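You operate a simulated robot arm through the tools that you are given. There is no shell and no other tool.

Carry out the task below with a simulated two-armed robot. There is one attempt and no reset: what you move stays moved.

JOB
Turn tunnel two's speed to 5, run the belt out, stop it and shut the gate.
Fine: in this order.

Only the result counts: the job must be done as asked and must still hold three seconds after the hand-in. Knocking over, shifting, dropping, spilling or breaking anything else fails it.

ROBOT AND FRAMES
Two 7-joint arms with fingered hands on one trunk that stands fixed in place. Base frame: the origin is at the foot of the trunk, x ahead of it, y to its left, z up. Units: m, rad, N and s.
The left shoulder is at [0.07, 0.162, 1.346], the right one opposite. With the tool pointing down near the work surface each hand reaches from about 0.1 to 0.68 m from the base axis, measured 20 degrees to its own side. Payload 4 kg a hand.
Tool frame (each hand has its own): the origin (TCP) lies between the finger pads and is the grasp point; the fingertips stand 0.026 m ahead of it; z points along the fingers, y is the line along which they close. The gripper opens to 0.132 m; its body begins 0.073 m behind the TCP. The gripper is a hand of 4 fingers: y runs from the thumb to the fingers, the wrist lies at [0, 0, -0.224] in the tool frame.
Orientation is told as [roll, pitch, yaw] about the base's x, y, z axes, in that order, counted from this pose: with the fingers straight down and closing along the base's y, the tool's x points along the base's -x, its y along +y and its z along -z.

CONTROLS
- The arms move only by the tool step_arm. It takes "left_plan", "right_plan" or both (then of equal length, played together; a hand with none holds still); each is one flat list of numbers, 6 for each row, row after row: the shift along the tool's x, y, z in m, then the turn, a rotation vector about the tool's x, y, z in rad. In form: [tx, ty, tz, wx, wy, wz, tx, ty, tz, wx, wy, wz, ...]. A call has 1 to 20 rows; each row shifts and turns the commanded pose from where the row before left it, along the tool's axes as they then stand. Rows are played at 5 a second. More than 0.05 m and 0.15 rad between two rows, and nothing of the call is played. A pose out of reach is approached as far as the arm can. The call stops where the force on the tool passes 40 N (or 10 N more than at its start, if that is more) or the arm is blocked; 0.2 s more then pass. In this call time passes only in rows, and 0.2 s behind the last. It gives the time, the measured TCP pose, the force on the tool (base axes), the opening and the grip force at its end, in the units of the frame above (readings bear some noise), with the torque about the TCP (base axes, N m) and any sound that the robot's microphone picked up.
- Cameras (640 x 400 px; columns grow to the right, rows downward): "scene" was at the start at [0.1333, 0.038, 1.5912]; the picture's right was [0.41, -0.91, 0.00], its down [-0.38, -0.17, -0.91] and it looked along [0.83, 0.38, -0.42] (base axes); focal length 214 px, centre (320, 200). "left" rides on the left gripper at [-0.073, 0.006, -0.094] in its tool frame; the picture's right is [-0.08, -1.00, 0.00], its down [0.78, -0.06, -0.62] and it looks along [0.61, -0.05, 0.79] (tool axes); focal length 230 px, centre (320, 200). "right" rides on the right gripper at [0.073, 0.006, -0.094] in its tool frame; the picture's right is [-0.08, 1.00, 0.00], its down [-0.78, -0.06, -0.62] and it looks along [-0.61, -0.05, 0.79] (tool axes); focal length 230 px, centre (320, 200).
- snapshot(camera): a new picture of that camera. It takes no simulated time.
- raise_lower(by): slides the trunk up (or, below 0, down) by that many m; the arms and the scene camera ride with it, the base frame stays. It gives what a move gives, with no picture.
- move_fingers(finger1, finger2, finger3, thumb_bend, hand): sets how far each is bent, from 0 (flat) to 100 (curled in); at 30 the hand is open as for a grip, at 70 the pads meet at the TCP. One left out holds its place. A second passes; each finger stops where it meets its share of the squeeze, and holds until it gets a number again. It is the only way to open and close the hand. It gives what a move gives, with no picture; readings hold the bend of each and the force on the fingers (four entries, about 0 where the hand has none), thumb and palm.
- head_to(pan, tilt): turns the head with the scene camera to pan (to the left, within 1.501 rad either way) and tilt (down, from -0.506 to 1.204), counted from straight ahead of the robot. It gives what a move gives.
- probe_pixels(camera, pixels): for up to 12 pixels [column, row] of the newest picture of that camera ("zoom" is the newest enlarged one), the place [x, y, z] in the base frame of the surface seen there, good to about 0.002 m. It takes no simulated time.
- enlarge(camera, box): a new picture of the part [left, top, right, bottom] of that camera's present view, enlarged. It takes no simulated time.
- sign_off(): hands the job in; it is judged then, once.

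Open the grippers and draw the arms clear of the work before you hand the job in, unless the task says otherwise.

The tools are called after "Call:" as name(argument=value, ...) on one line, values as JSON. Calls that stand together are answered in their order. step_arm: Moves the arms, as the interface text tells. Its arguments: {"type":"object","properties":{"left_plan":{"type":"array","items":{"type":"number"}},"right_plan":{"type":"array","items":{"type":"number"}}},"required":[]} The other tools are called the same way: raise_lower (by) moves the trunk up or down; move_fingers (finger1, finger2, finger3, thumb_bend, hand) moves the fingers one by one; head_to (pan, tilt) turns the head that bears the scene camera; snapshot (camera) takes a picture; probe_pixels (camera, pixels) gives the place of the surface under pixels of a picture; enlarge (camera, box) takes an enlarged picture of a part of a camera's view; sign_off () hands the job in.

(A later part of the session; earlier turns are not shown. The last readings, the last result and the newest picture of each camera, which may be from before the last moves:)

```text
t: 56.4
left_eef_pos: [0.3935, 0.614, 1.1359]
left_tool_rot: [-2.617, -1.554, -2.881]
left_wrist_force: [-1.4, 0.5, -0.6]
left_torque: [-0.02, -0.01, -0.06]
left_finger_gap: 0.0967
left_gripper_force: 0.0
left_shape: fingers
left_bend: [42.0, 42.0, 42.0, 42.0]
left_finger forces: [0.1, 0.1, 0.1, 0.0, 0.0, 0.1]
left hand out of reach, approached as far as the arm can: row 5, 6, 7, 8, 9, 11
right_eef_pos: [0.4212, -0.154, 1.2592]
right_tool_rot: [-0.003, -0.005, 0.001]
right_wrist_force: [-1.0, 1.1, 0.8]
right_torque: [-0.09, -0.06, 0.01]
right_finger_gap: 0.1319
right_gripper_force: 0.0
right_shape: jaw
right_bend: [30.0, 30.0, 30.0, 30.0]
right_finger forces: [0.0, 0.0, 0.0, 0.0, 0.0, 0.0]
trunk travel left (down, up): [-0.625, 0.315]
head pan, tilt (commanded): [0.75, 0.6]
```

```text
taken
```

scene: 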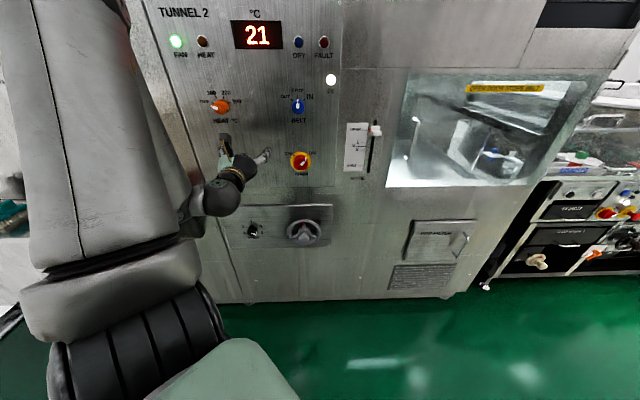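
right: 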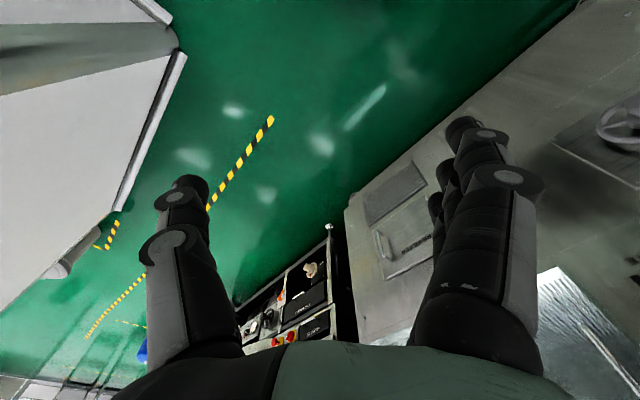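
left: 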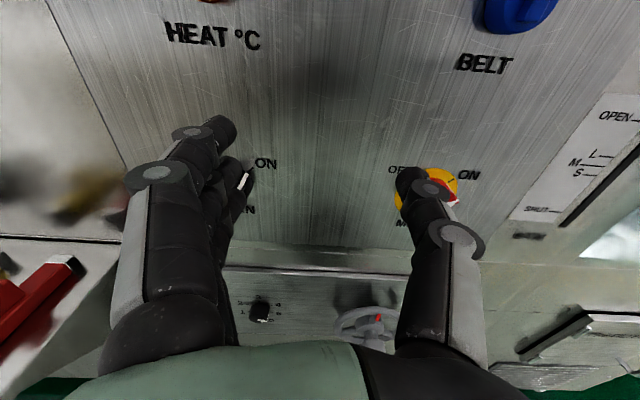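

The TCP is now at d≈0.712, s≈0.156, z≈1.136. I reach forward to d≈0.79 at z≈1.155, between the knob rows, to unfold the arm.

Call:
step_arm(left_plan=[-0.01, 0, 0.03, 0, 0, 0, -0.01, 0, 0.03, 0, 0, 0, 0, 0, 0.02, 0, 0, 0])

Call:
snapshot(camera="scene")

```text
t: 57.2
left_eef_pos: [0.455, 0.6681, 1.157]
left_tool_rot: [3.04, -1.553, -2.254]
left_wrist_force: [0.0, 0.2, 0.2]
left_torque: [0.01, 0.0, -0.02]
left_finger_gap: 0.097
left_gripper_force: 0.2
left_shape: fingers
left_bend: [42.0, 42.0, 42.0, 42.0]
left_finger forces: [0.0, 0.1, 0.1, 0.1, 0.0, 0.0]
right_eef_pos: [0.4279, -0.1552, 1.2562]
right_tool_rot: [0.001, 0.003, 0.0]
right_wrist_force: [0.7, 0.5, 0.0]
right_torque: [-0.04, 0.01, 0.02]
right_finger_gap: 0.1319
right_gripper_force: 0.2
right_shape: jaw
right_bend: [30.0, 30.0, 30.0, 30.0]
right_finger forces: [0.1, 0.1, 0.0, 0.0, 0.0, 0.0]
trunk travel left (down, up): [-0.625, 0.315]
head pan, tilt (commanded): [0.75, 0.6]
```

```text
taken
```

scene: 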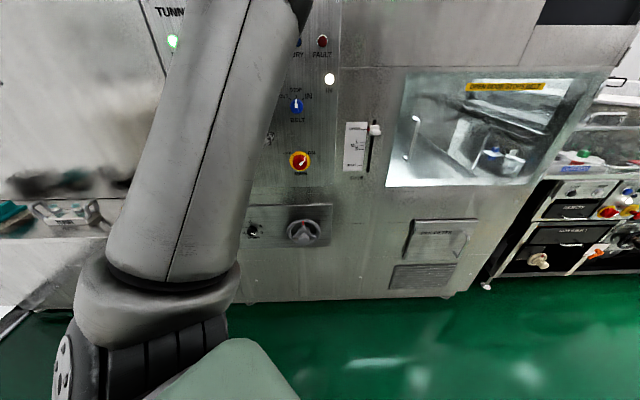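

Reached without limits (d≈0.794, s≈0.151, z≈1.157), elbow now up-forward. I slide right along the panel between the knob rows to s≈0.0085.

Call:
step_arm(left_plan=[0, -0.036, 0, 0, 0, 0, 0, -0.036, 0, 0, 0, 0, 0, -0.035, 0, 0, 0, 0, 0, -0.035, 0, 0, 0, 0])

Call:
snapshot(camera="scene")

Call:
snapshot(camera="left")

```text
t: 58.2
left_eef_pos: [0.5437, 0.5827, 1.1453]
left_tool_rot: [0.211, -1.569, 0.608]
left_wrist_force: [0.2, -0.4, 0.7]
left_torque: [0.04, -0.04, -0.04]
left_finger_gap: 0.097
left_gripper_force: 0.1
left_shape: fingers
left_bend: [42.0, 42.0, 42.0, 42.0]
left_finger forces: [0.1, 0.0, 0.0, 0.1, 0.0, 0.0]
right_eef_pos: [0.427, -0.1565, 1.2573]
right_tool_rot: [0.001, 0.0, 0.001]
right_wrist_force: [-0.2, 0.0, 0.0]
right_torque: [-0.01, -0.01, 0.01]
right_finger_gap: 0.1317
right_gripper_force: 0.0
right_shape: jaw
right_bend: [30.0, 30.0, 30.0, 30.0]
right_finger forces: [0.0, 0.0, 0.1, 0.1, 0.1, 0.1]
trunk travel left (down, up): [-0.625, 0.315]
head pan, tilt (commanded): [0.75, 0.6]
```

```text
taken
```

scene: 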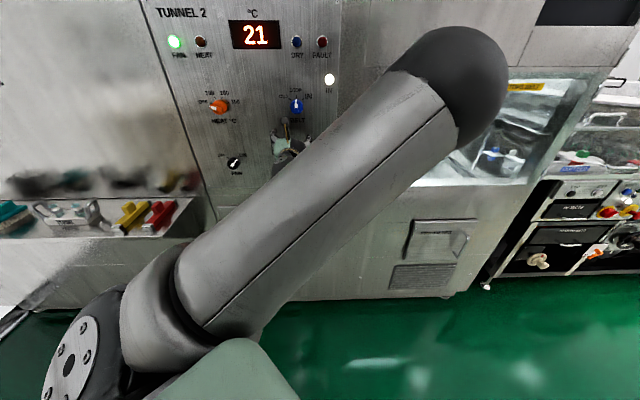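

```text
taken
```

left: 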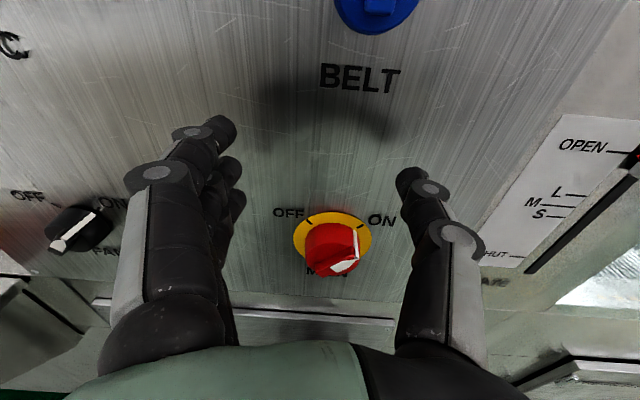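

Reached (d≈0.797, s≈0.028, z≈1.145) with the elbow to the right-front. I back off 1 cm, go right 0.019 and up 0.096 to face the BELT knob.

Call:
step_arm(left_plan=[0, -0.009, -0.012, 0, 0, 0, -0.032, -0.005, 0, 0, 0, 0, -0.032, -0.005, 0, 0, 0, 0, -0.032, 0, 0, 0, 0, 0])

Call:
snapshot(camera="left")

```text
t: 59.0
left_eef_pos: [0.5479, 0.5669, 1.1116]
left_tool_rot: [0.679, -1.39, 0.153]
left_wrist_force: [-0.9, 0.2, 0.3]
left_torque: [0.03, -0.01, 0.01]
left_finger_gap: 0.0971
left_gripper_force: 0.0
left_shape: fingers
left_bend: [42.0, 42.0, 42.0, 42.0]
left_finger forces: [0.1, 0.0, 0.0, 0.0, 0.1, 0.1]
right_eef_pos: [0.4282, -0.1569, 1.2566]
right_tool_rot: [0.003, -0.001, -0.001]
right_wrist_force: [-0.5, -0.4, 0.8]
right_torque: [0.03, -0.02, 0.01]
right_finger_gap: 0.1317
right_gripper_force: 0.1
right_shape: jaw
right_bend: [30.0, 30.0, 30.0, 30.0]
right_finger forces: [0.0, 0.0, 0.0, 0.0, 0.0, 0.1]
trunk travel left (down, up): [-0.625, 0.315]
head pan, tilt (commanded): [0.75, 0.6]
stopped in row 4 (left hand): the arm was blocked; the commanded pose is now the measured one
```

```text
taken
```

left: 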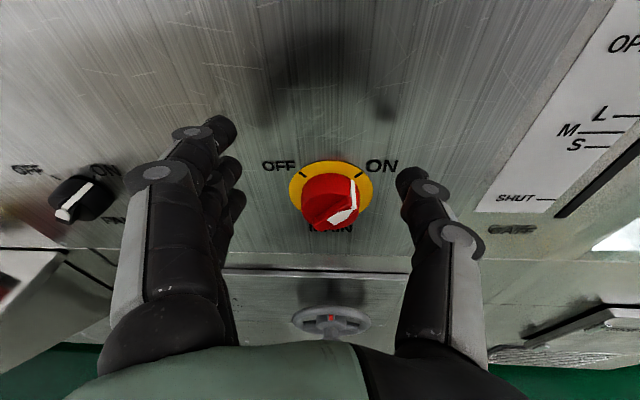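

The arm reports being blocked and the hand sank to z≈1.11 and tilted. I look at what blocks it.

Call:
snapshot(camera="scene")

Call:
snapshot(camera="right")

```text
taken
```

scene: 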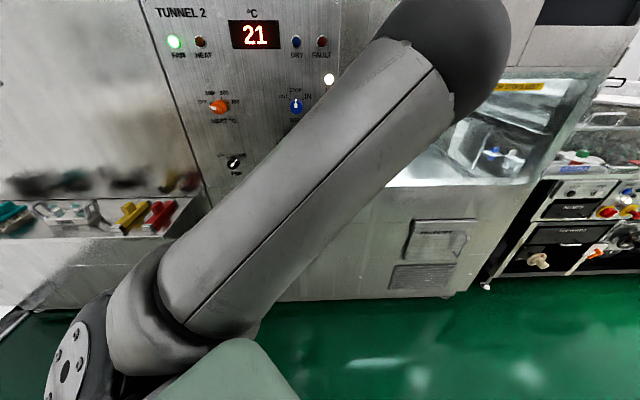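

```text
taken
```

right: 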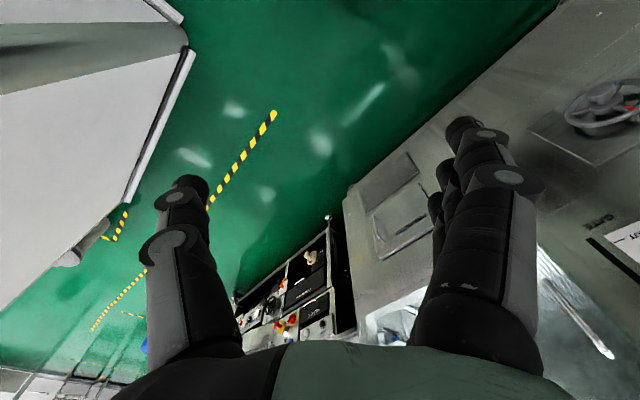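

The elbow looks very near the head camera. I probe the elbow's place.

Call:
probe_pixels(camera="scene", pixels=[[450, 40], [480, 80], [420, 80], [330, 160], [220, 290], [400, 10], [300, 200], [250, 320]])

```text
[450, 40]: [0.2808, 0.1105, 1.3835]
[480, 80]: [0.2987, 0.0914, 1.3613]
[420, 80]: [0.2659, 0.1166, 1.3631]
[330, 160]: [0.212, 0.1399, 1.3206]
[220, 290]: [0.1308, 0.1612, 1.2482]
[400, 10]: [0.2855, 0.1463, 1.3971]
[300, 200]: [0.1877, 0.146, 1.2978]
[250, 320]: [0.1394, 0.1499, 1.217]
```

The elbow is nearly against the head (0.15 m from the camera). I want an elbow-down posture instead: I move left a bit, then pitch the hand upward about its wrist, which pulls the forearm to come from below.

Call:
step_arm(left_plan=[0, 0.04, 0, 0, 0, 0, 0, 0.04, 0, 0, 0, 0, -0.0292, 0, -0.0019, 0, -0.1309, 0, -0.0292, 0, -0.0019, 0, -0.1309, 0, -0.0292, 0, -0.0019, 0, -0.1309, 0, -0.0292, 0, -0.0019, 0, -0.1309, 0])

Call:
snapshot(camera="scene")

```text
t: 60.5
left_eef_pos: [0.4922, 0.5972, 1.2377]
left_tool_rot: [2.837, -1.165, -2.047]
left_wrist_force: [-0.2, 0.5, 0.4]
left_torque: [-0.02, 0.01, 0.0]
left_finger_gap: 0.0969
left_gripper_force: 0.1
left_shape: fingers
left_bend: [42.0, 42.0, 42.0, 42.0]
left_finger forces: [0.1, 0.0, 0.0, 0.0, 0.0, 0.1]
right_eef_pos: [0.4266, -0.1565, 1.2559]
right_tool_rot: [0.002, -0.001, -0.001]
right_wrist_force: [-0.1, -0.4, 0.2]
right_torque: [-0.01, -0.01, 0.01]
right_finger_gap: 0.1319
right_gripper_force: 0.1
right_shape: jaw
right_bend: [30.0, 30.0, 30.0, 30.0]
right_finger forces: [0.0, 0.0, 0.0, 0.0, 0.0, 0.0]
trunk travel left (down, up): [-0.625, 0.315]
head pan, tilt (commanded): [0.75, 0.6]
```

```text
taken
```

scene: 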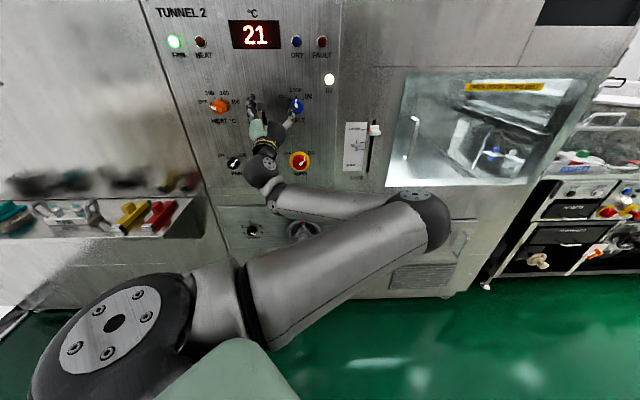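

The elbow is now low on the right at (430,215), a much freer posture. I pitch up a few more rows to bring the elbow further down.

Call:
step_arm(left_plan=[-0.0292, 0, -0.0019, 0, -0.1309, 0, -0.0292, 0, -0.0019, 0, -0.1309, 0, -0.0292, 0, -0.0019, 0, -0.1309, 0, -0.0292, 0, -0.0019, 0, -0.1309, 0])

Call:
snapshot(camera="scene")

```text
t: 61.5
left_eef_pos: [0.4527, 0.5397, 1.3297]
left_tool_rot: [2.997, -0.653, -2.237]
left_wrist_force: [0.3, -0.2, -0.9]
left_torque: [-0.03, 0.05, 0.01]
left_finger_gap: 0.097
left_gripper_force: 0.0
left_shape: fingers
left_bend: [42.0, 42.0, 42.0, 42.0]
left_finger forces: [0.0, 0.0, 0.1, 0.1, 0.0, 0.1]
right_eef_pos: [0.4268, -0.1565, 1.2565]
right_tool_rot: [0.003, -0.001, 0.0]
right_wrist_force: [0.0, -0.8, 0.9]
right_torque: [0.01, -0.03, 0.01]
right_finger_gap: 0.1317
right_gripper_force: 0.0
right_shape: jaw
right_bend: [30.0, 30.0, 30.0, 30.0]
right_finger forces: [0.1, 0.1, 0.0, 0.0, 0.0, 0.0]
trunk travel left (down, up): [-0.625, 0.315]
head pan, tilt (commanded): [0.75, 0.6]
```

```text
taken
```

scene: 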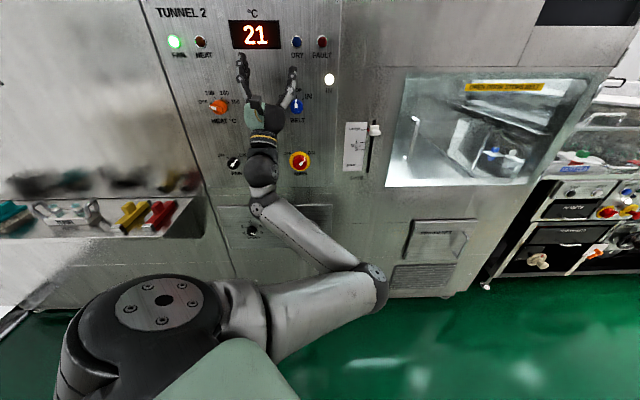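

Now the elbow is down — the posture I wanted (hand pitched up ~52°, azimuth ~38°). I raise the trunk 0.2 m to have the knob slightly below the shoulder, then pitch the hand back to level about the wrist.

Call:
raise_lower(by=0.2)

Call:
step_arm(left_plan=[0.0292, 0, -0.0019, 0, 0.1309, 0, 0.0292, 0, -0.0019, 0, 0.1309, 0, 0.0292, 0, -0.0019, 0, 0.1309, 0, 0.0292, 0, -0.0019, 0, 0.1309, 0])

Call:
snapshot(camera="scene")

```text
t: 63.6
left_eef_pos: [0.4508, 0.5396, 1.5292]
left_tool_rot: [2.995, -0.655, -2.233]
left_wrist_force: [-0.6, -0.1, 0.2]
left_torque: [-0.02, 0.03, 0.0]
left_finger_gap: 0.0971
left_gripper_force: 0.1
left_shape: fingers
left_bend: [42.0, 42.0, 42.0, 42.0]
left_finger forces: [0.0, 0.1, 0.1, 0.1, 0.0, 0.1]
right_eef_pos: [0.428, -0.1573, 1.456]
right_tool_rot: [0.001, 0.002, -0.001]
right_wrist_force: [0.2, 0.7, -0.1]
right_torque: [0.01, 0.01, 0.04]
right_finger_gap: 0.1318
right_gripper_force: 0.1
right_shape: jaw
right_bend: [30.0, 30.0, 30.0, 30.0]
right_finger forces: [0.1, 0.1, 0.0, 0.1, 0.0, 0.1]
trunk travel left (down, up): [-0.825, 0.115]
head pan, tilt (commanded): [0.75, 0.6]
```

```text
t: 64.6
left_eef_pos: [0.4909, 0.5975, 1.4384]
left_tool_rot: [2.843, -1.171, -2.048]
left_wrist_force: [0.8, -0.3, 0.1]
left_torque: [-0.01, -0.01, 0.0]
left_finger_gap: 0.0966
left_gripper_force: 0.0
left_shape: fingers
left_bend: [42.0, 42.0, 42.0, 42.0]
left_finger forces: [0.0, 0.0, 0.0, 0.0, 0.0, 0.0]
right_eef_pos: [0.4275, -0.1582, 1.4569]
right_tool_rot: [0.002, -0.001, 0.001]
right_wrist_force: [0.0, 0.1, 0.3]
right_torque: [0.02, -0.03, 0.01]
right_finger_gap: 0.1318
right_gripper_force: 0.0
right_shape: jaw
right_bend: [30.0, 30.0, 30.0, 30.0]
right_finger forces: [0.1, 0.0, 0.0, 0.0, 0.0, 0.0]
trunk travel left (down, up): [-0.825, 0.115]
head pan, tilt (commanded): [0.75, 0.6]
```

```text
taken
```

scene: 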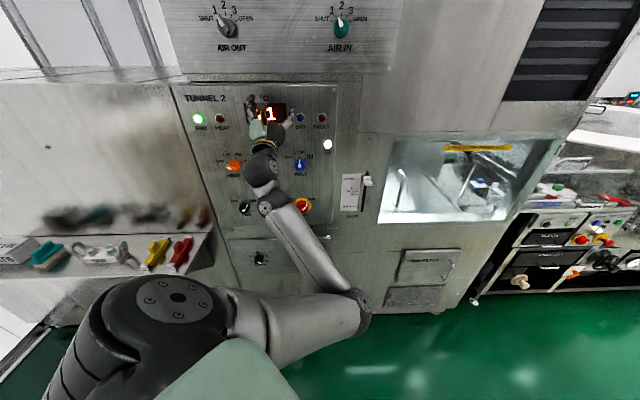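

The elbow stays down. The hand is still pitched up ~22° and rolled ~7°; I apply the computed correction (rotation vector ≈ [0.010, 0.382, −0.119]) about the wrist.

Call:
step_arm(left_plan=[0.0285, 0, -0.0019, 0.0034, 0.1272, -0.0397, 0.0285, 0, -0.0019, 0.0034, 0.1272, -0.0397, 0.0285, 0, -0.0019, 0.0034, 0.1272, -0.0397])

Call:
snapshot(camera="left")

Call:
snapshot(camera="scene")

```text
t: 65.4
left_eef_pos: [0.4984, 0.6151, 1.3556]
left_tool_rot: [2.426, -1.567, -1.641]
left_wrist_force: [-0.3, 0.6, 0.0]
left_torque: [0.0, -0.02, -0.01]
left_finger_gap: 0.0968
left_gripper_force: 0.1
left_shape: fingers
left_bend: [42.0, 42.0, 42.0, 42.0]
left_finger forces: [0.1, 0.0, 0.1, 0.0, 0.1, 0.0]
right_eef_pos: [0.4273, -0.1584, 1.4569]
right_tool_rot: [0.002, 0.001, -0.001]
right_wrist_force: [0.4, 0.5, 0.0]
right_torque: [0.01, 0.03, 0.01]
right_finger_gap: 0.132
right_gripper_force: 0.0
right_shape: jaw
right_bend: [30.0, 30.0, 30.0, 30.0]
right_finger forces: [0.0, 0.0, 0.0, 0.1, 0.0, 0.0]
trunk travel left (down, up): [-0.825, 0.115]
head pan, tilt (commanded): [0.75, 0.6]
```

```text
taken
```

left: 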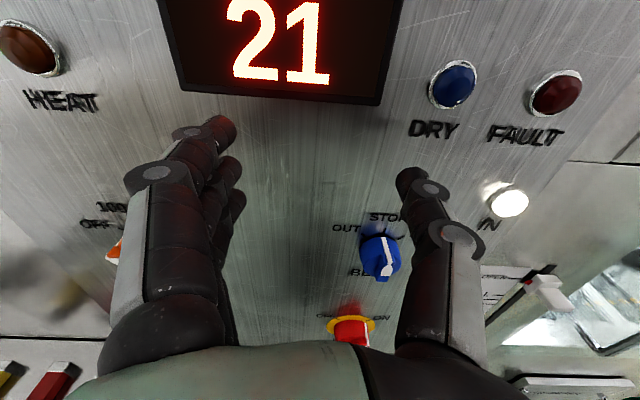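

```text
taken
```

scene: 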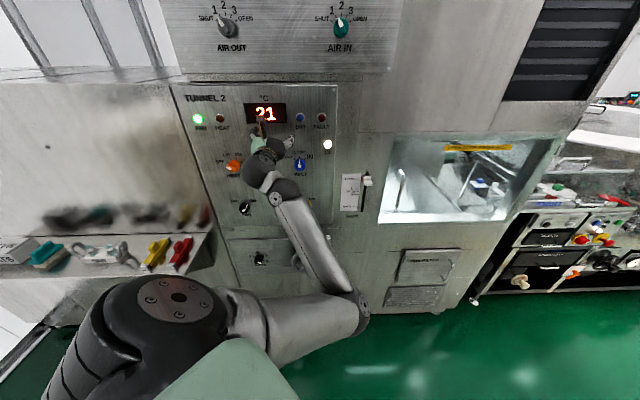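

Neutral orientation in an elbow-down posture is reached. I raise the trunk another 0.1 m, then bring the hand down and right to the BELT knob axis, with the fingertips kept at d≈0.80.

Call:
raise_lower(by=0.1)

Call:
step_arm(left_plan=[0, 0, -0.012, 0, 0, 0, 0.043, -0.0148, 0, 0, 0, 0, 0.043, -0.0148, 0, 0, 0, 0, 0.043, -0.0148, 0, 0, 0, 0, 0.043, -0.0148, 0, 0, 0, 0, 0.043, -0.0148, 0, 0, 0, 0])

Call:
snapshot(camera="left")

Call:
snapshot(camera="scene")

```text
t: 66.8
left_eef_pos: [0.4984, 0.6164, 1.4548]
left_tool_rot: [2.664, -1.567, -1.879]
left_wrist_force: [0.3, 1.3, -0.1]
left_torque: [0.0, -0.01, -0.01]
left_finger_gap: 0.0967
left_gripper_force: 0.1
left_shape: fingers
left_bend: [42.0, 42.0, 42.0, 42.0]
left_finger forces: [0.0, 0.0, 0.0, 0.1, 0.0, 0.0]
right_eef_pos: [0.4264, -0.1574, 1.5559]
right_tool_rot: [0.001, 0.0, 0.0]
right_wrist_force: [0.5, 0.5, -0.1]
right_torque: [0.0, -0.01, 0.01]
right_finger_gap: 0.1318
right_gripper_force: 0.0
right_shape: jaw
right_bend: [30.0, 30.0, 30.0, 30.0]
right_finger forces: [0.0, 0.0, 0.0, 0.0, 0.1, 0.0]
trunk travel left (down, up): [-0.925, 0.015]
head pan, tilt (commanded): [0.75, 0.6]
```

```text
t: 68.0
left_eef_pos: [0.5179, 0.611, 1.3456]
left_tool_rot: [2.702, -1.413, -1.853]
left_wrist_force: [0.3, 0.5, -0.9]
left_torque: [0.0, 0.0, 0.0]
left_finger_gap: 0.0969
left_gripper_force: 0.1
left_shape: fingers
left_bend: [42.0, 42.0, 42.0, 42.0]
left_finger forces: [0.1, 0.1, 0.0, 0.0, 0.0, 0.1]
right_eef_pos: [0.4273, -0.1575, 1.5571]
right_tool_rot: [0.002, 0.0, 0.0]
right_wrist_force: [0.7, -0.4, 0.5]
right_torque: [0.0, -0.03, -0.01]
right_finger_gap: 0.1318
right_gripper_force: 0.0
right_shape: jaw
right_bend: [30.0, 30.0, 30.0, 30.0]
right_finger forces: [0.0, 0.1, 0.0, 0.1, 0.0, 0.1]
trunk travel left (down, up): [-0.925, 0.015]
head pan, tilt (commanded): [0.75, 0.6]
stopped in row 6 (left hand): the arm was blocked; the commanded pose is now the measured one
```

```text
taken
```

left: 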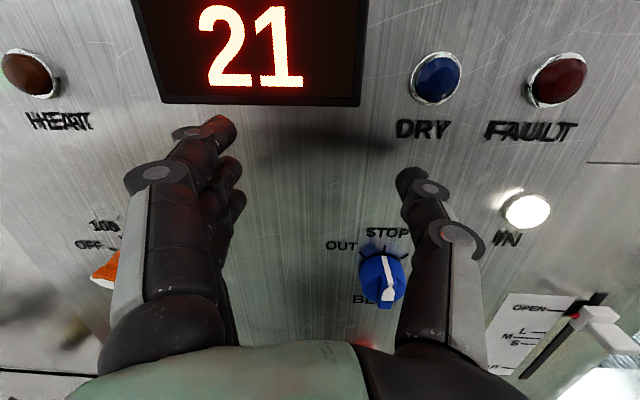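

```text
taken
```

scene: 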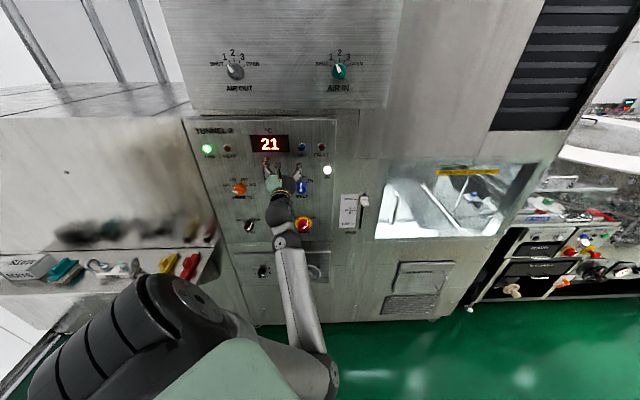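

Blocked again, at about 0.1 m below shoulder height — the upper arm seems to meet the torso. I go back up ~0.09 m with the orientation corrected, then lower the trunk by 0.2 m, so the hand works at shoulder height.

Call:
step_arm(left_plan=[-0.03, 0, -0.01, 0, 0, 0, -0.03, 0, -0.01, 0, 0, 0, -0.03, 0, 0, 0, 0, 0, 0, 0, 0, 0.032, 0.07, -0.036, 0, 0, 0, 0.032, 0.07, -0.036])

Call:
raise_lower(by=-0.2)

Call:
snapshot(camera="scene")

Call:
snapshot(camera="left")

```text
t: 69.2
left_eef_pos: [0.5014, 0.5828, 1.4313]
left_tool_rot: [-0.27, -1.569, 1.052]
left_wrist_force: [-0.2, 0.6, 0.2]
left_torque: [-0.03, -0.01, 0.02]
left_finger_gap: 0.0971
left_gripper_force: 0.1
left_shape: fingers
left_bend: [42.0, 42.0, 42.0, 42.0]
left_finger forces: [0.1, 0.1, 0.0, 0.1, 0.1, 0.0]
right_eef_pos: [0.4276, -0.1575, 1.5562]
right_tool_rot: [0.001, 0.001, 0.0]
right_wrist_force: [-1.0, 0.3, -0.4]
right_torque: [0.01, -0.01, 0.01]
right_finger_gap: 0.1321
right_gripper_force: 0.1
right_shape: jaw
right_bend: [30.0, 30.0, 30.0, 30.0]
right_finger forces: [0.1, 0.0, 0.0, 0.1, 0.0, 0.1]
trunk travel left (down, up): [-0.925, 0.015]
head pan, tilt (commanded): [0.75, 0.6]
```

```text
t: 71.4
left_eef_pos: [0.5008, 0.5838, 1.2323]
left_tool_rot: [-0.37, -1.57, 1.152]
left_wrist_force: [-0.1, 0.0, 0.4]
left_torque: [0.0, -0.03, -0.06]
left_finger_gap: 0.0969
left_gripper_force: 0.0
left_shape: fingers
left_bend: [42.0, 42.0, 42.0, 42.0]
left_finger forces: [0.0, 0.0, 0.1, 0.0, 0.0, 0.0]
right_eef_pos: [0.4271, -0.1571, 1.3573]
right_tool_rot: [0.003, -0.001, 0.0]
right_wrist_force: [-0.2, 0.6, 0.8]
right_torque: [-0.02, 0.01, 0.0]
right_finger_gap: 0.1318
right_gripper_force: 0.0
right_shape: jaw
right_bend: [30.0, 30.0, 30.0, 30.0]
right_finger forces: [0.0, 0.1, 0.0, 0.1, 0.0, 0.0]
trunk travel left (down, up): [-0.725, 0.215]
head pan, tilt (commanded): [0.75, 0.6]
```

```text
taken
```

scene: 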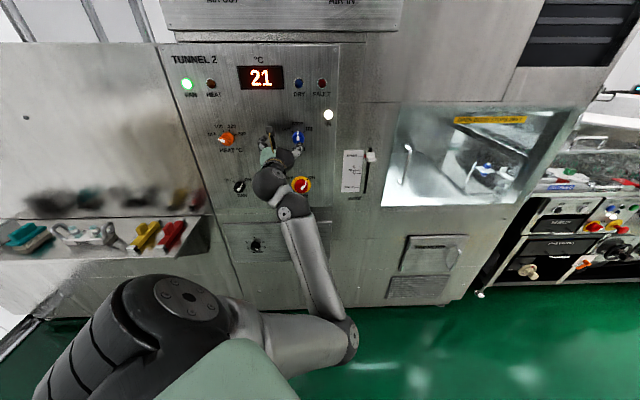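

```text
taken
```

left: 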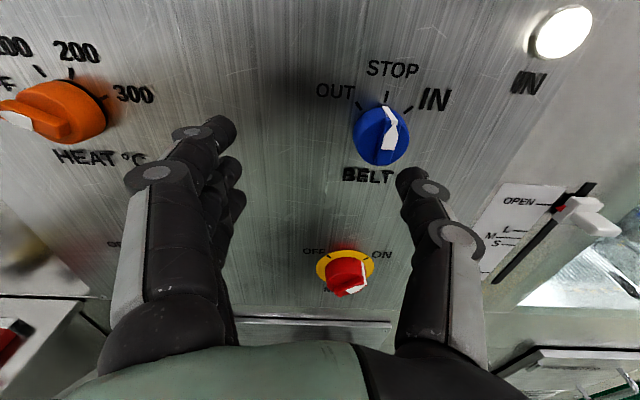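

Good: d≈0.767, s≈0.059, z≈1.232, orientation neutral. I move right 0.050 and up 0.009 to the knob's axis.

Call:
step_arm(left_plan=[-0.0045, -0.025, 0, 0, 0, 0, -0.0045, -0.025, 0, 0, 0, 0])

Call:
snapshot(camera="left")

```text
t: 72.0
left_eef_pos: [0.5364, 0.5469, 1.2408]
left_tool_rot: [0.324, -1.57, 0.46]
left_wrist_force: [-0.3, -0.2, -1.0]
left_torque: [0.04, 0.01, 0.02]
left_finger_gap: 0.0968
left_gripper_force: 0.0
left_shape: fingers
left_bend: [42.0, 42.0, 42.0, 42.0]
left_finger forces: [0.0, 0.0, 0.1, 0.0, 0.0, 0.1]
right_eef_pos: [0.4256, -0.1571, 1.3564]
right_tool_rot: [0.0, 0.0, -0.001]
right_wrist_force: [-0.5, -0.3, -0.7]
right_torque: [0.0, 0.01, 0.01]
right_finger_gap: 0.1317
right_gripper_force: 0.1
right_shape: jaw
right_bend: [30.0, 30.0, 30.0, 30.0]
right_finger forces: [0.1, 0.0, 0.0, 0.1, 0.0, 0.0]
trunk travel left (down, up): [-0.725, 0.215]
head pan, tilt (commanded): [0.75, 0.6]
```

```text
taken
```

left: 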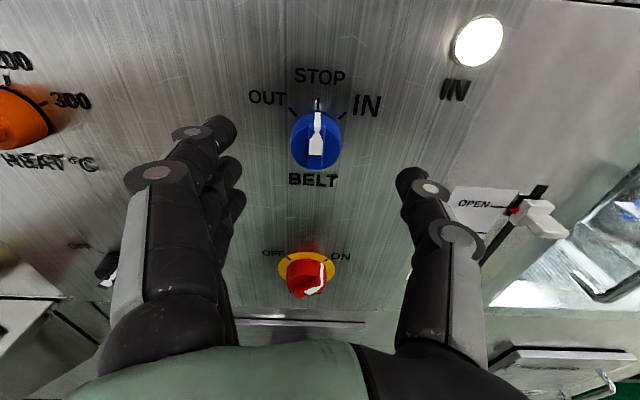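

Reached: d≈0.766, s≈0.0074, z≈1.241. I enlarge and probe the ticks to get the knob's centre and the OUT angle more exactly.

Call:
enlarge(camera="left", box=[250, 60, 390, 190])

Call:
probe_pixels(camera="left", pixels=[[293, 114], [317, 105], [342, 116], [292, 142], [341, 142], [316, 165], [316, 140], [296, 150], [337, 150], [312, 145], [326, 145], [316, 118]])

```text
3.08 times, centred on (320, 125) of left
```

zoom: 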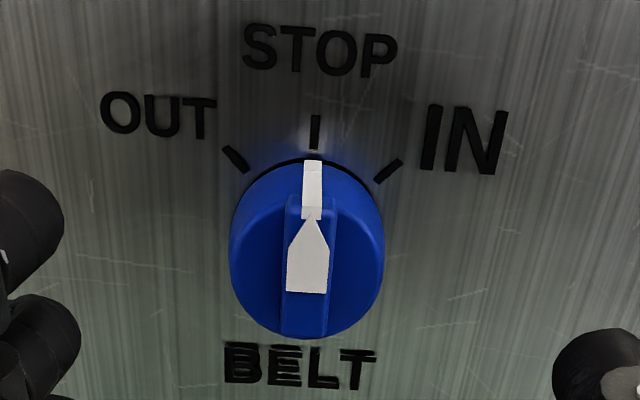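

```text
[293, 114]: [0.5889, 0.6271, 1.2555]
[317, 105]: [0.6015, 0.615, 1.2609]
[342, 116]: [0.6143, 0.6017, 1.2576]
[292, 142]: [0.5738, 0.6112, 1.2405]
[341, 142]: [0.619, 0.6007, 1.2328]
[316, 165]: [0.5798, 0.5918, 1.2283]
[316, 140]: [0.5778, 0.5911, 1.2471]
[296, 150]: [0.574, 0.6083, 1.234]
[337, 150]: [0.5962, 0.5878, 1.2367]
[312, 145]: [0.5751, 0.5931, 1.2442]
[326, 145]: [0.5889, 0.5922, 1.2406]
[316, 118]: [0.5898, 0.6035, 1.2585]
```

The knob's centre is about s≈0.009, z≈1.241, OUT ≈45–50° left. I advance so that the fingertips end ~6 mm before the panel around the knob's disc.

Call:
step_arm(left_plan=[0, 0.0015, 0.03, 0, 0, 0, 0, 0, 0.02, 0, 0, 0, 0, 0, 0.012, 0, 0, 0])

Call:
snapshot(camera="left")

```text
t: 72.8
left_eef_pos: [0.5786, 0.5924, 1.2415]
left_tool_rot: [-1.395, -1.571, 2.181]
left_wrist_force: [-0.6, -0.5, 0.2]
left_torque: [-0.01, 0.02, -0.01]
left_finger_gap: 0.0969
left_gripper_force: 0.0
left_shape: fingers
left_bend: [42.0, 42.0, 42.0, 42.0]
left_finger forces: [0.0, 0.1, 0.0, 0.0, 0.0, 0.0]
right_eef_pos: [0.4264, -0.1563, 1.3565]
right_tool_rot: [0.004, 0.0, 0.003]
right_wrist_force: [-0.3, -0.1, -0.1]
right_torque: [-0.02, 0.02, -0.02]
right_finger_gap: 0.1322
right_gripper_force: 0.0
right_shape: jaw
right_bend: [30.0, 30.0, 30.0, 30.0]
right_finger forces: [0.0, 0.0, 0.0, 0.0, 0.0, 0.1]
trunk travel left (down, up): [-0.725, 0.215]
head pan, tilt (commanded): [0.75, 0.6]
```

```text
taken
```

left: 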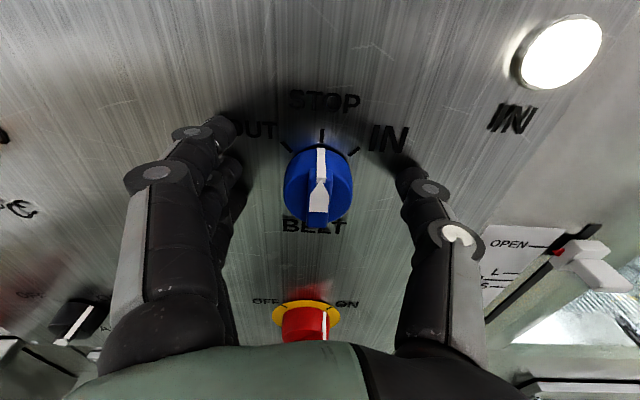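

I test the roll of −50° with the open hand around the knob first, to be sure the arm can turn it without hitting a limit.

Call:
step_arm(left_plan=[0, 0, 0, 0, 0, -0.1247, 0, 0, 0, 0, 0, -0.1247, 0, 0, 0, 0, 0, -0.1247, 0, 0, 0, 0, 0, -0.1247, 0, 0, 0, 0, 0, -0.1247, 0, 0, 0, 0, 0, -0.1247, 0, 0, 0, 0, 0, -0.1247])

```text
t: 74.4
left_eef_pos: [0.5784, 0.5925, 1.2412]
left_tool_rot: [-1.569, -0.696, 2.353]
left_wrist_force: [-0.1, -0.8, 0.0]
left_torque: [0.01, -0.06, -0.01]
left_finger_gap: 0.0968
left_gripper_force: 0.1
left_shape: fingers
left_bend: [42.0, 42.0, 42.0, 42.0]
left_finger forces: [0.0, 0.0, 0.0, 0.0, 0.4, 0.0]
right_eef_pos: [0.4259, -0.1566, 1.3568]
right_tool_rot: [0.001, 0.001, 0.0]
right_wrist_force: [0.3, -0.2, -0.4]
right_torque: [0.0, -0.01, 0.0]
right_finger_gap: 0.1323
right_gripper_force: 0.2
right_shape: jaw
right_bend: [30.0, 30.0, 30.0, 30.0]
right_finger forces: [0.1, 0.1, 0.0, 0.0, 0.0, 0.0]
trunk travel left (down, up): [-0.725, 0.215]
head pan, tilt (commanded): [0.75, 0.6]
```

The −50° turn is reached cleanly. I return to 0° and close around the knob.

Call:
step_arm(left_plan=[0, 0, 0, 0, 0, 0.1247, 0, 0, 0, 0, 0, 0.1247, 0, 0, 0, 0, 0, 0.1247, 0, 0, 0, 0, 0, 0.1247, 0, 0, 0, 0, 0, 0.1247, 0, 0, 0, 0, 0, 0.1247, 0, 0, 0, 0, 0, 0.1247])

Call:
move_fingers(hand="left", finger1=60, finger2=60, finger3=60, thumb_bend=60)

Call:
snapshot(camera="left")

```text
t: 76.0
left_eef_pos: [0.579, 0.5929, 1.2407]
left_tool_rot: [1.217, -1.57, -0.437]
left_wrist_force: [-0.2, 0.3, 0.4]
left_torque: [-0.04, -0.02, -0.03]
left_finger_gap: 0.0973
left_gripper_force: 0.3
left_shape: fingers
left_bend: [42.0, 42.0, 42.0, 42.0]
left_finger forces: [0.1, 0.0, 0.0, 0.0, 0.2, 0.0]
right_eef_pos: [0.4267, -0.1568, 1.3569]
right_tool_rot: [0.002, -0.001, 0.001]
right_wrist_force: [-0.6, 0.1, 0.7]
right_torque: [-0.01, 0.02, 0.02]
right_finger_gap: 0.132
right_gripper_force: 0.0
right_shape: jaw
right_bend: [30.0, 30.0, 30.0, 30.0]
right_finger forces: [0.1, 0.0, 0.0, 0.0, 0.1, 0.1]
trunk travel left (down, up): [-0.725, 0.215]
head pan, tilt (commanded): [0.75, 0.6]
```

```text
t: 77.0
left_eef_pos: [0.5796, 0.5909, 1.2408]
left_tool_rot: [-2.814, -1.571, -2.689]
left_wrist_force: [-2.4, -1.9, 0.7]
left_torque: [0.01, -0.01, -0.04]
left_finger_gap: 0.041
left_gripper_force: 2.1
left_shape: fingers
left_bend: [60.0, 59.0, 60.0, 60.0]
left_finger forces: [0.0, 2.5, 0.0, 0.0, 2.8, 0.0]
right_eef_pos: [0.4249, -0.1579, 1.3569]
right_tool_rot: [0.0, -0.001, 0.0]
right_wrist_force: [0.5, -0.3, 1.0]
right_torque: [-0.01, 0.01, -0.01]
right_finger_gap: 0.1319
right_gripper_force: 0.1
right_shape: jaw
right_bend: [30.0, 30.0, 30.0, 30.0]
right_finger forces: [0.0, 0.1, 0.1, 0.1, 0.1, 0.1]
trunk travel left (down, up): [-0.725, 0.215]
head pan, tilt (commanded): [0.75, 0.6]
```

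```text
taken
```

left: 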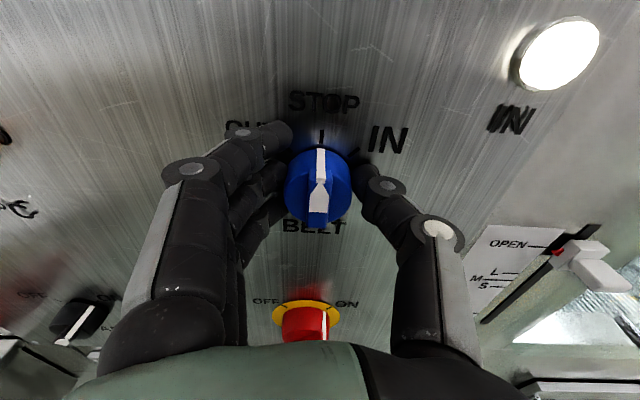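

Both sides touch evenly (gap 0.041 m). I squeeze by commanding bend 75.

Call:
move_fingers(hand="left", finger1=75, finger2=75, finger3=75, thumb_bend=75)

Call:
snapshot(camera="left")

Call:
snapshot(camera="scene")

```text
t: 78.0
left_eef_pos: [0.5791, 0.5925, 1.2415]
left_tool_rot: [1.967, -1.57, -1.184]
left_wrist_force: [1.3, -0.6, 3.6]
left_torque: [0.07, -0.07, 0.07]
left_finger_gap: 0.0191
left_gripper_force: 18.2
left_shape: fingers
left_bend: [75.0, 61.0, 62.0, 65.0]
left_finger forces: [0.1, 9.8, 8.6, 0.0, 19.2, 0.0]
right_eef_pos: [0.4262, -0.1584, 1.357]
right_tool_rot: [0.002, 0.001, 0.0]
right_wrist_force: [-0.9, -0.3, 0.3]
right_torque: [-0.01, 0.01, -0.02]
right_finger_gap: 0.1318
right_gripper_force: 0.1
right_shape: jaw
right_bend: [30.0, 30.0, 30.0, 30.0]
right_finger forces: [0.1, 0.0, 0.1, 0.0, 0.0, 0.0]
trunk travel left (down, up): [-0.725, 0.215]
head pan, tilt (commanded): [0.75, 0.6]
```

```text
taken
```

left: 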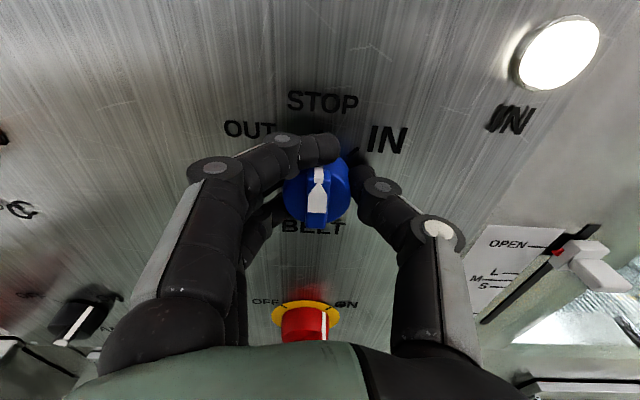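

```text
taken
```

scene: 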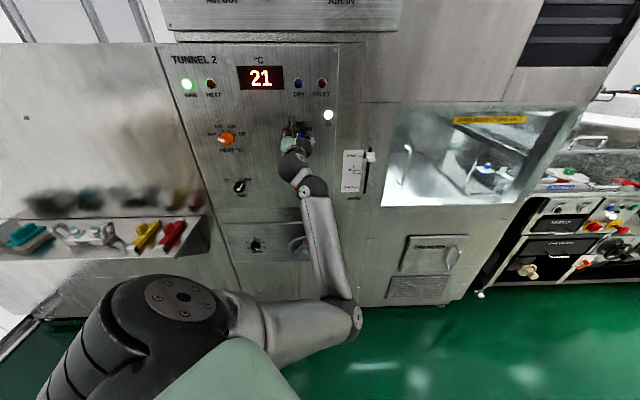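

Finger 2, finger 3 and thumb hold the knob with ~19 N; finger 1 passes above it without touching, so I open it slightly. Then I turn −45° toward OUT.

Call:
move_fingers(hand="left", finger1=58)

Call:
step_arm(left_plan=[0, 0, 0, 0, 0, -0.1309, 0, 0, 0, 0, 0, -0.1309, 0, 0, 0, 0, 0, -0.1309, 0, 0, 0, 0, 0, -0.1309, 0, 0, 0, 0, 0, -0.1309, 0, 0, 0, 0, 0, -0.1309])

Call:
snapshot(camera="left")

Call:
snapshot(camera="scene")

```text
t: 79.0
left_eef_pos: [0.5792, 0.5916, 1.2414]
left_tool_rot: [1.682, -1.571, -0.9]
left_wrist_force: [2.1, -1.8, 4.8]
left_torque: [0.15, -0.06, 0.09]
left_finger_gap: 0.0389
left_gripper_force: 19.4
left_shape: fingers
left_bend: [60.0, 61.0, 62.0, 65.0]
left_finger forces: [3.3, 8.3, 8.5, 0.0, 18.7, 0.0]
right_eef_pos: [0.4272, -0.1586, 1.3564]
right_tool_rot: [0.0, -0.001, 0.001]
right_wrist_force: [0.3, -1.1, -0.1]
right_torque: [0.02, 0.0, 0.0]
right_finger_gap: 0.1316
right_gripper_force: 0.0
right_shape: jaw
right_bend: [30.0, 30.0, 30.0, 30.0]
right_finger forces: [0.1, 0.0, 0.0, 0.1, 0.0, 0.0]
trunk travel left (down, up): [-0.725, 0.215]
head pan, tilt (commanded): [0.75, 0.6]
```

```text
t: 80.4
left_eef_pos: [0.577, 0.5952, 1.2405]
left_tool_rot: [-1.57, -0.781, 2.354]
left_wrist_force: [-3.9, 4.7, 4.1]
left_torque: [0.18, 0.22, 0.43]
left_finger_gap: 0.0388
left_gripper_force: 18.7
left_shape: fingers
left_bend: [59.0, 61.0, 62.0, 66.0]
left_finger forces: [4.8, 9.8, 8.3, 0.0, 14.6, 0.0]
right_eef_pos: [0.4247, -0.1563, 1.359]
right_tool_rot: [0.003, -0.001, 0.0]
right_wrist_force: [-0.6, -0.7, 0.3]
right_torque: [-0.03, 0.01, -0.01]
right_finger_gap: 0.1317
right_gripper_force: 0.2
right_shape: jaw
right_bend: [30.0, 30.0, 30.0, 30.0]
right_finger forces: [0.0, 0.0, 0.1, 0.0, 0.1, 0.0]
trunk travel left (down, up): [-0.725, 0.215]
head pan, tilt (commanded): [0.75, 0.6]
```

```text
taken
```

left: 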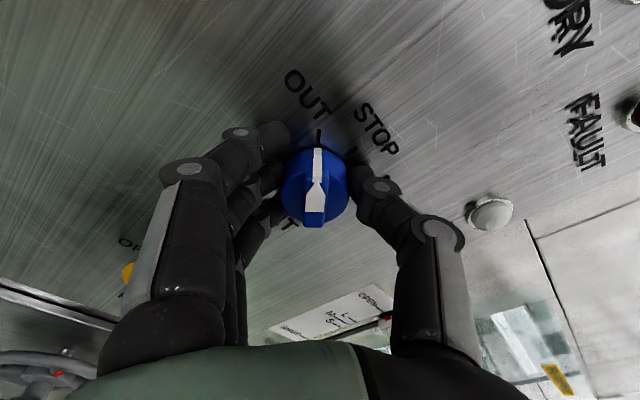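

```text
taken
```

scene: 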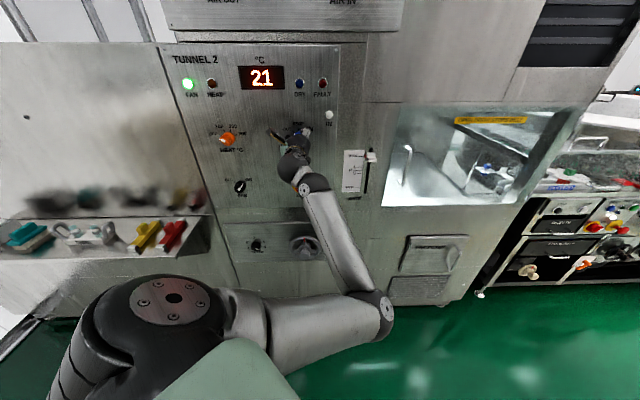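

The knob is on OUT, and the IN lamp at (329,115) now looks dark. I enlarge the lamp and window to see what the belt does.

Call:
enlarge(camera="scene", box=[270, 70, 350, 140])

Call:
enlarge(camera="scene", box=[370, 95, 590, 215])

```text
5.71 times, centred on (310, 105) of scene
```

zoom: 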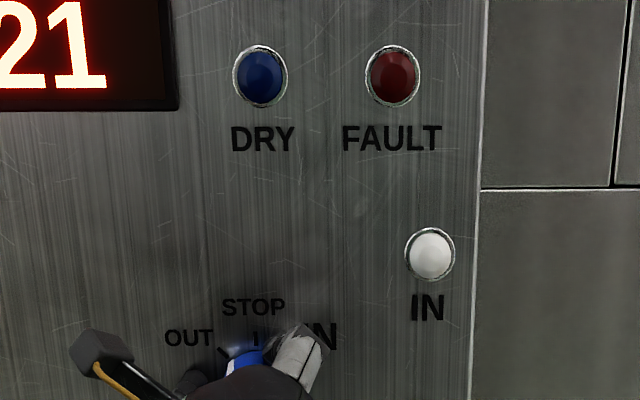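

```text
2.91 times, centred on (480, 155) of scene
```

zoom: 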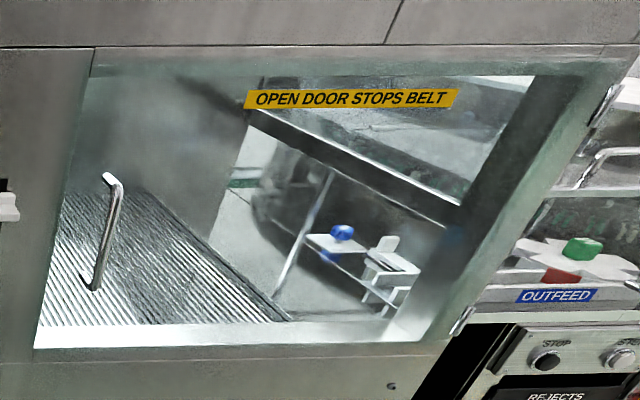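

The IN lamp is off. I hold the knob at OUT and let 2 s pass, then look into the window again.

Call:
step_arm(left_plan=[0, 0, 0, 0, 0, 0, 0, 0, 0, 0, 0, 0, 0, 0, 0, 0, 0, 0, 0, 0, 0, 0, 0, 0, 0, 0, 0, 0, 0, 0])

Call:
enlarge(camera="scene", box=[370, 95, 590, 215])

Call:
snapshot(camera="scene")

```text
t: 81.6
left_eef_pos: [0.5762, 0.5928, 1.2411]
left_tool_rot: [-1.57, -0.783, 2.354]
left_wrist_force: [-7.2, 7.3, 3.6]
left_torque: [0.13, 0.24, 0.54]
left_finger_gap: 0.039
left_gripper_force: 19.3
left_shape: fingers
left_bend: [59.0, 60.0, 62.0, 66.0]
left_finger forces: [5.7, 10.3, 8.4, 0.0, 14.1, 0.0]
right_eef_pos: [0.4243, -0.1554, 1.3584]
right_tool_rot: [0.001, -0.001, -0.001]
right_wrist_force: [0.8, -0.1, 0.3]
right_torque: [-0.03, 0.0, 0.0]
right_finger_gap: 0.1321
right_gripper_force: 0.0
right_shape: jaw
right_bend: [30.0, 30.0, 30.0, 30.0]
right_finger forces: [0.0, 0.0, 0.0, 0.0, 0.1, 0.0]
trunk travel left (down, up): [-0.725, 0.215]
head pan, tilt (commanded): [0.75, 0.6]
```

```text
2.91 times, centred on (480, 155) of scene
```

zoom: 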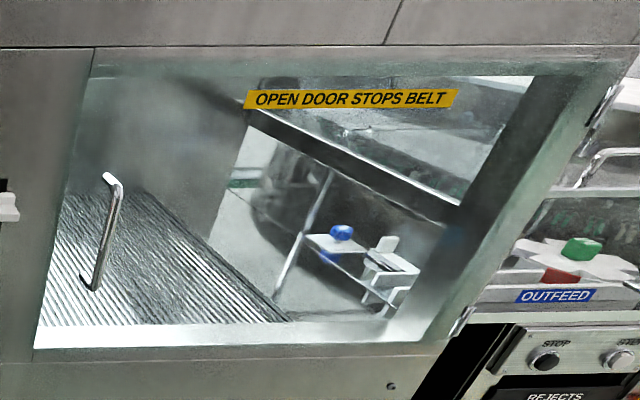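

```text
taken
```

scene: 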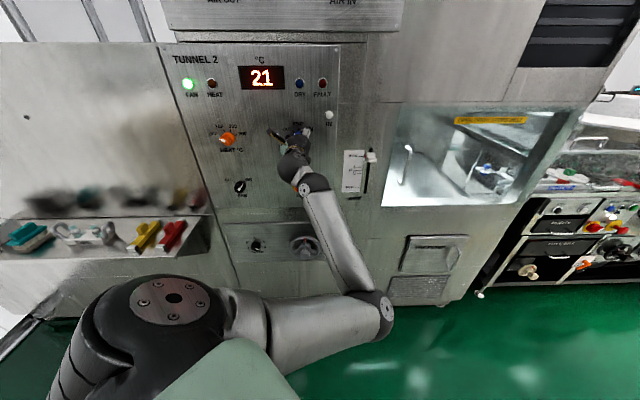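

Nothing new is visible yet. I let 3 more seconds pass and look through the right hand's camera and the scene camera.

Call:
step_arm(left_plan=[0, 0, 0, 0, 0, 0, 0, 0, 0, 0, 0, 0, 0, 0, 0, 0, 0, 0, 0, 0, 0, 0, 0, 0, 0, 0, 0, 0, 0, 0, 0, 0, 0, 0, 0, 0, 0, 0, 0, 0, 0, 0, 0, 0, 0, 0, 0, 0, 0, 0, 0, 0, 0, 0, 0, 0, 0, 0, 0, 0, 0, 0, 0, 0, 0, 0, 0, 0, 0, 0, 0, 0, 0, 0, 0, 0, 0, 0, 0, 0, 0, 0, 0, 0, 0, 0, 0, 0, 0, 0])

Call:
enlarge(camera="scene", box=[370, 95, 590, 215])

Call:
snapshot(camera="right")

Call:
enlarge(camera="scene", box=[270, 70, 350, 140])

```text
t: 84.8
left_eef_pos: [0.5772, 0.5933, 1.2419]
left_tool_rot: [-1.571, -0.785, 2.355]
left_wrist_force: [-7.4, 7.6, 5.0]
left_torque: [0.15, 0.21, 0.54]
left_finger_gap: 0.0389
left_gripper_force: 19.4
left_shape: fingers
left_bend: [59.0, 60.0, 62.0, 66.0]
left_finger forces: [5.6, 10.4, 8.3, 0.0, 14.2, 0.0]
right_eef_pos: [0.4257, -0.1559, 1.3569]
right_tool_rot: [0.0, -0.003, 0.0]
right_wrist_force: [-1.0, 0.3, -0.1]
right_torque: [0.07, 0.0, -0.01]
right_finger_gap: 0.1318
right_gripper_force: 0.0
right_shape: jaw
right_bend: [30.0, 30.0, 30.0, 30.0]
right_finger forces: [0.0, 0.0, 0.0, 0.0, 0.0, 0.0]
trunk travel left (down, up): [-0.725, 0.215]
head pan, tilt (commanded): [0.75, 0.6]
```

```text
2.91 times, centred on (480, 155) of scene
```

zoom: 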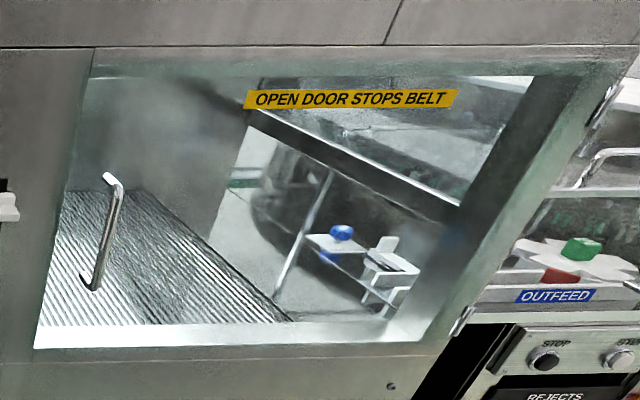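

```text
taken
```

right: 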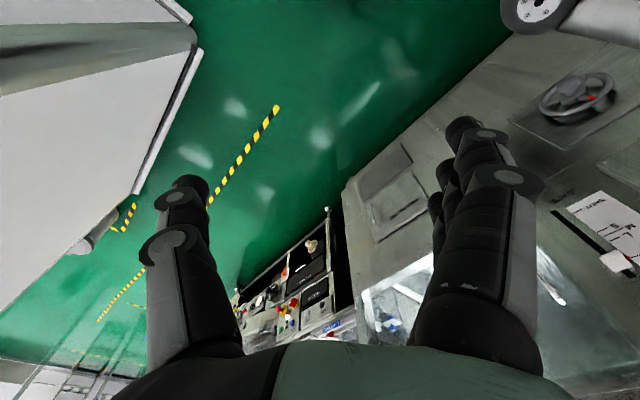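

```text
5.71 times, centred on (310, 105) of scene
```

zoom: 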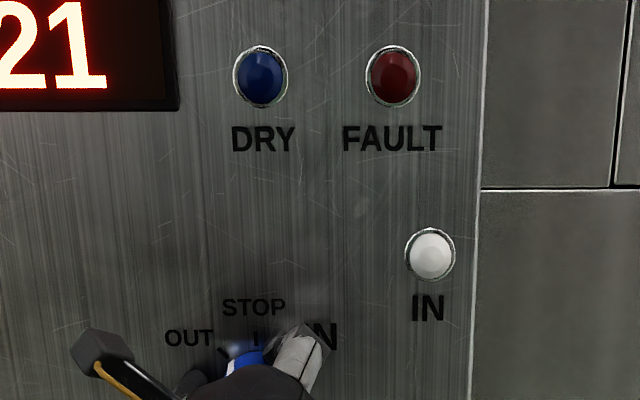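

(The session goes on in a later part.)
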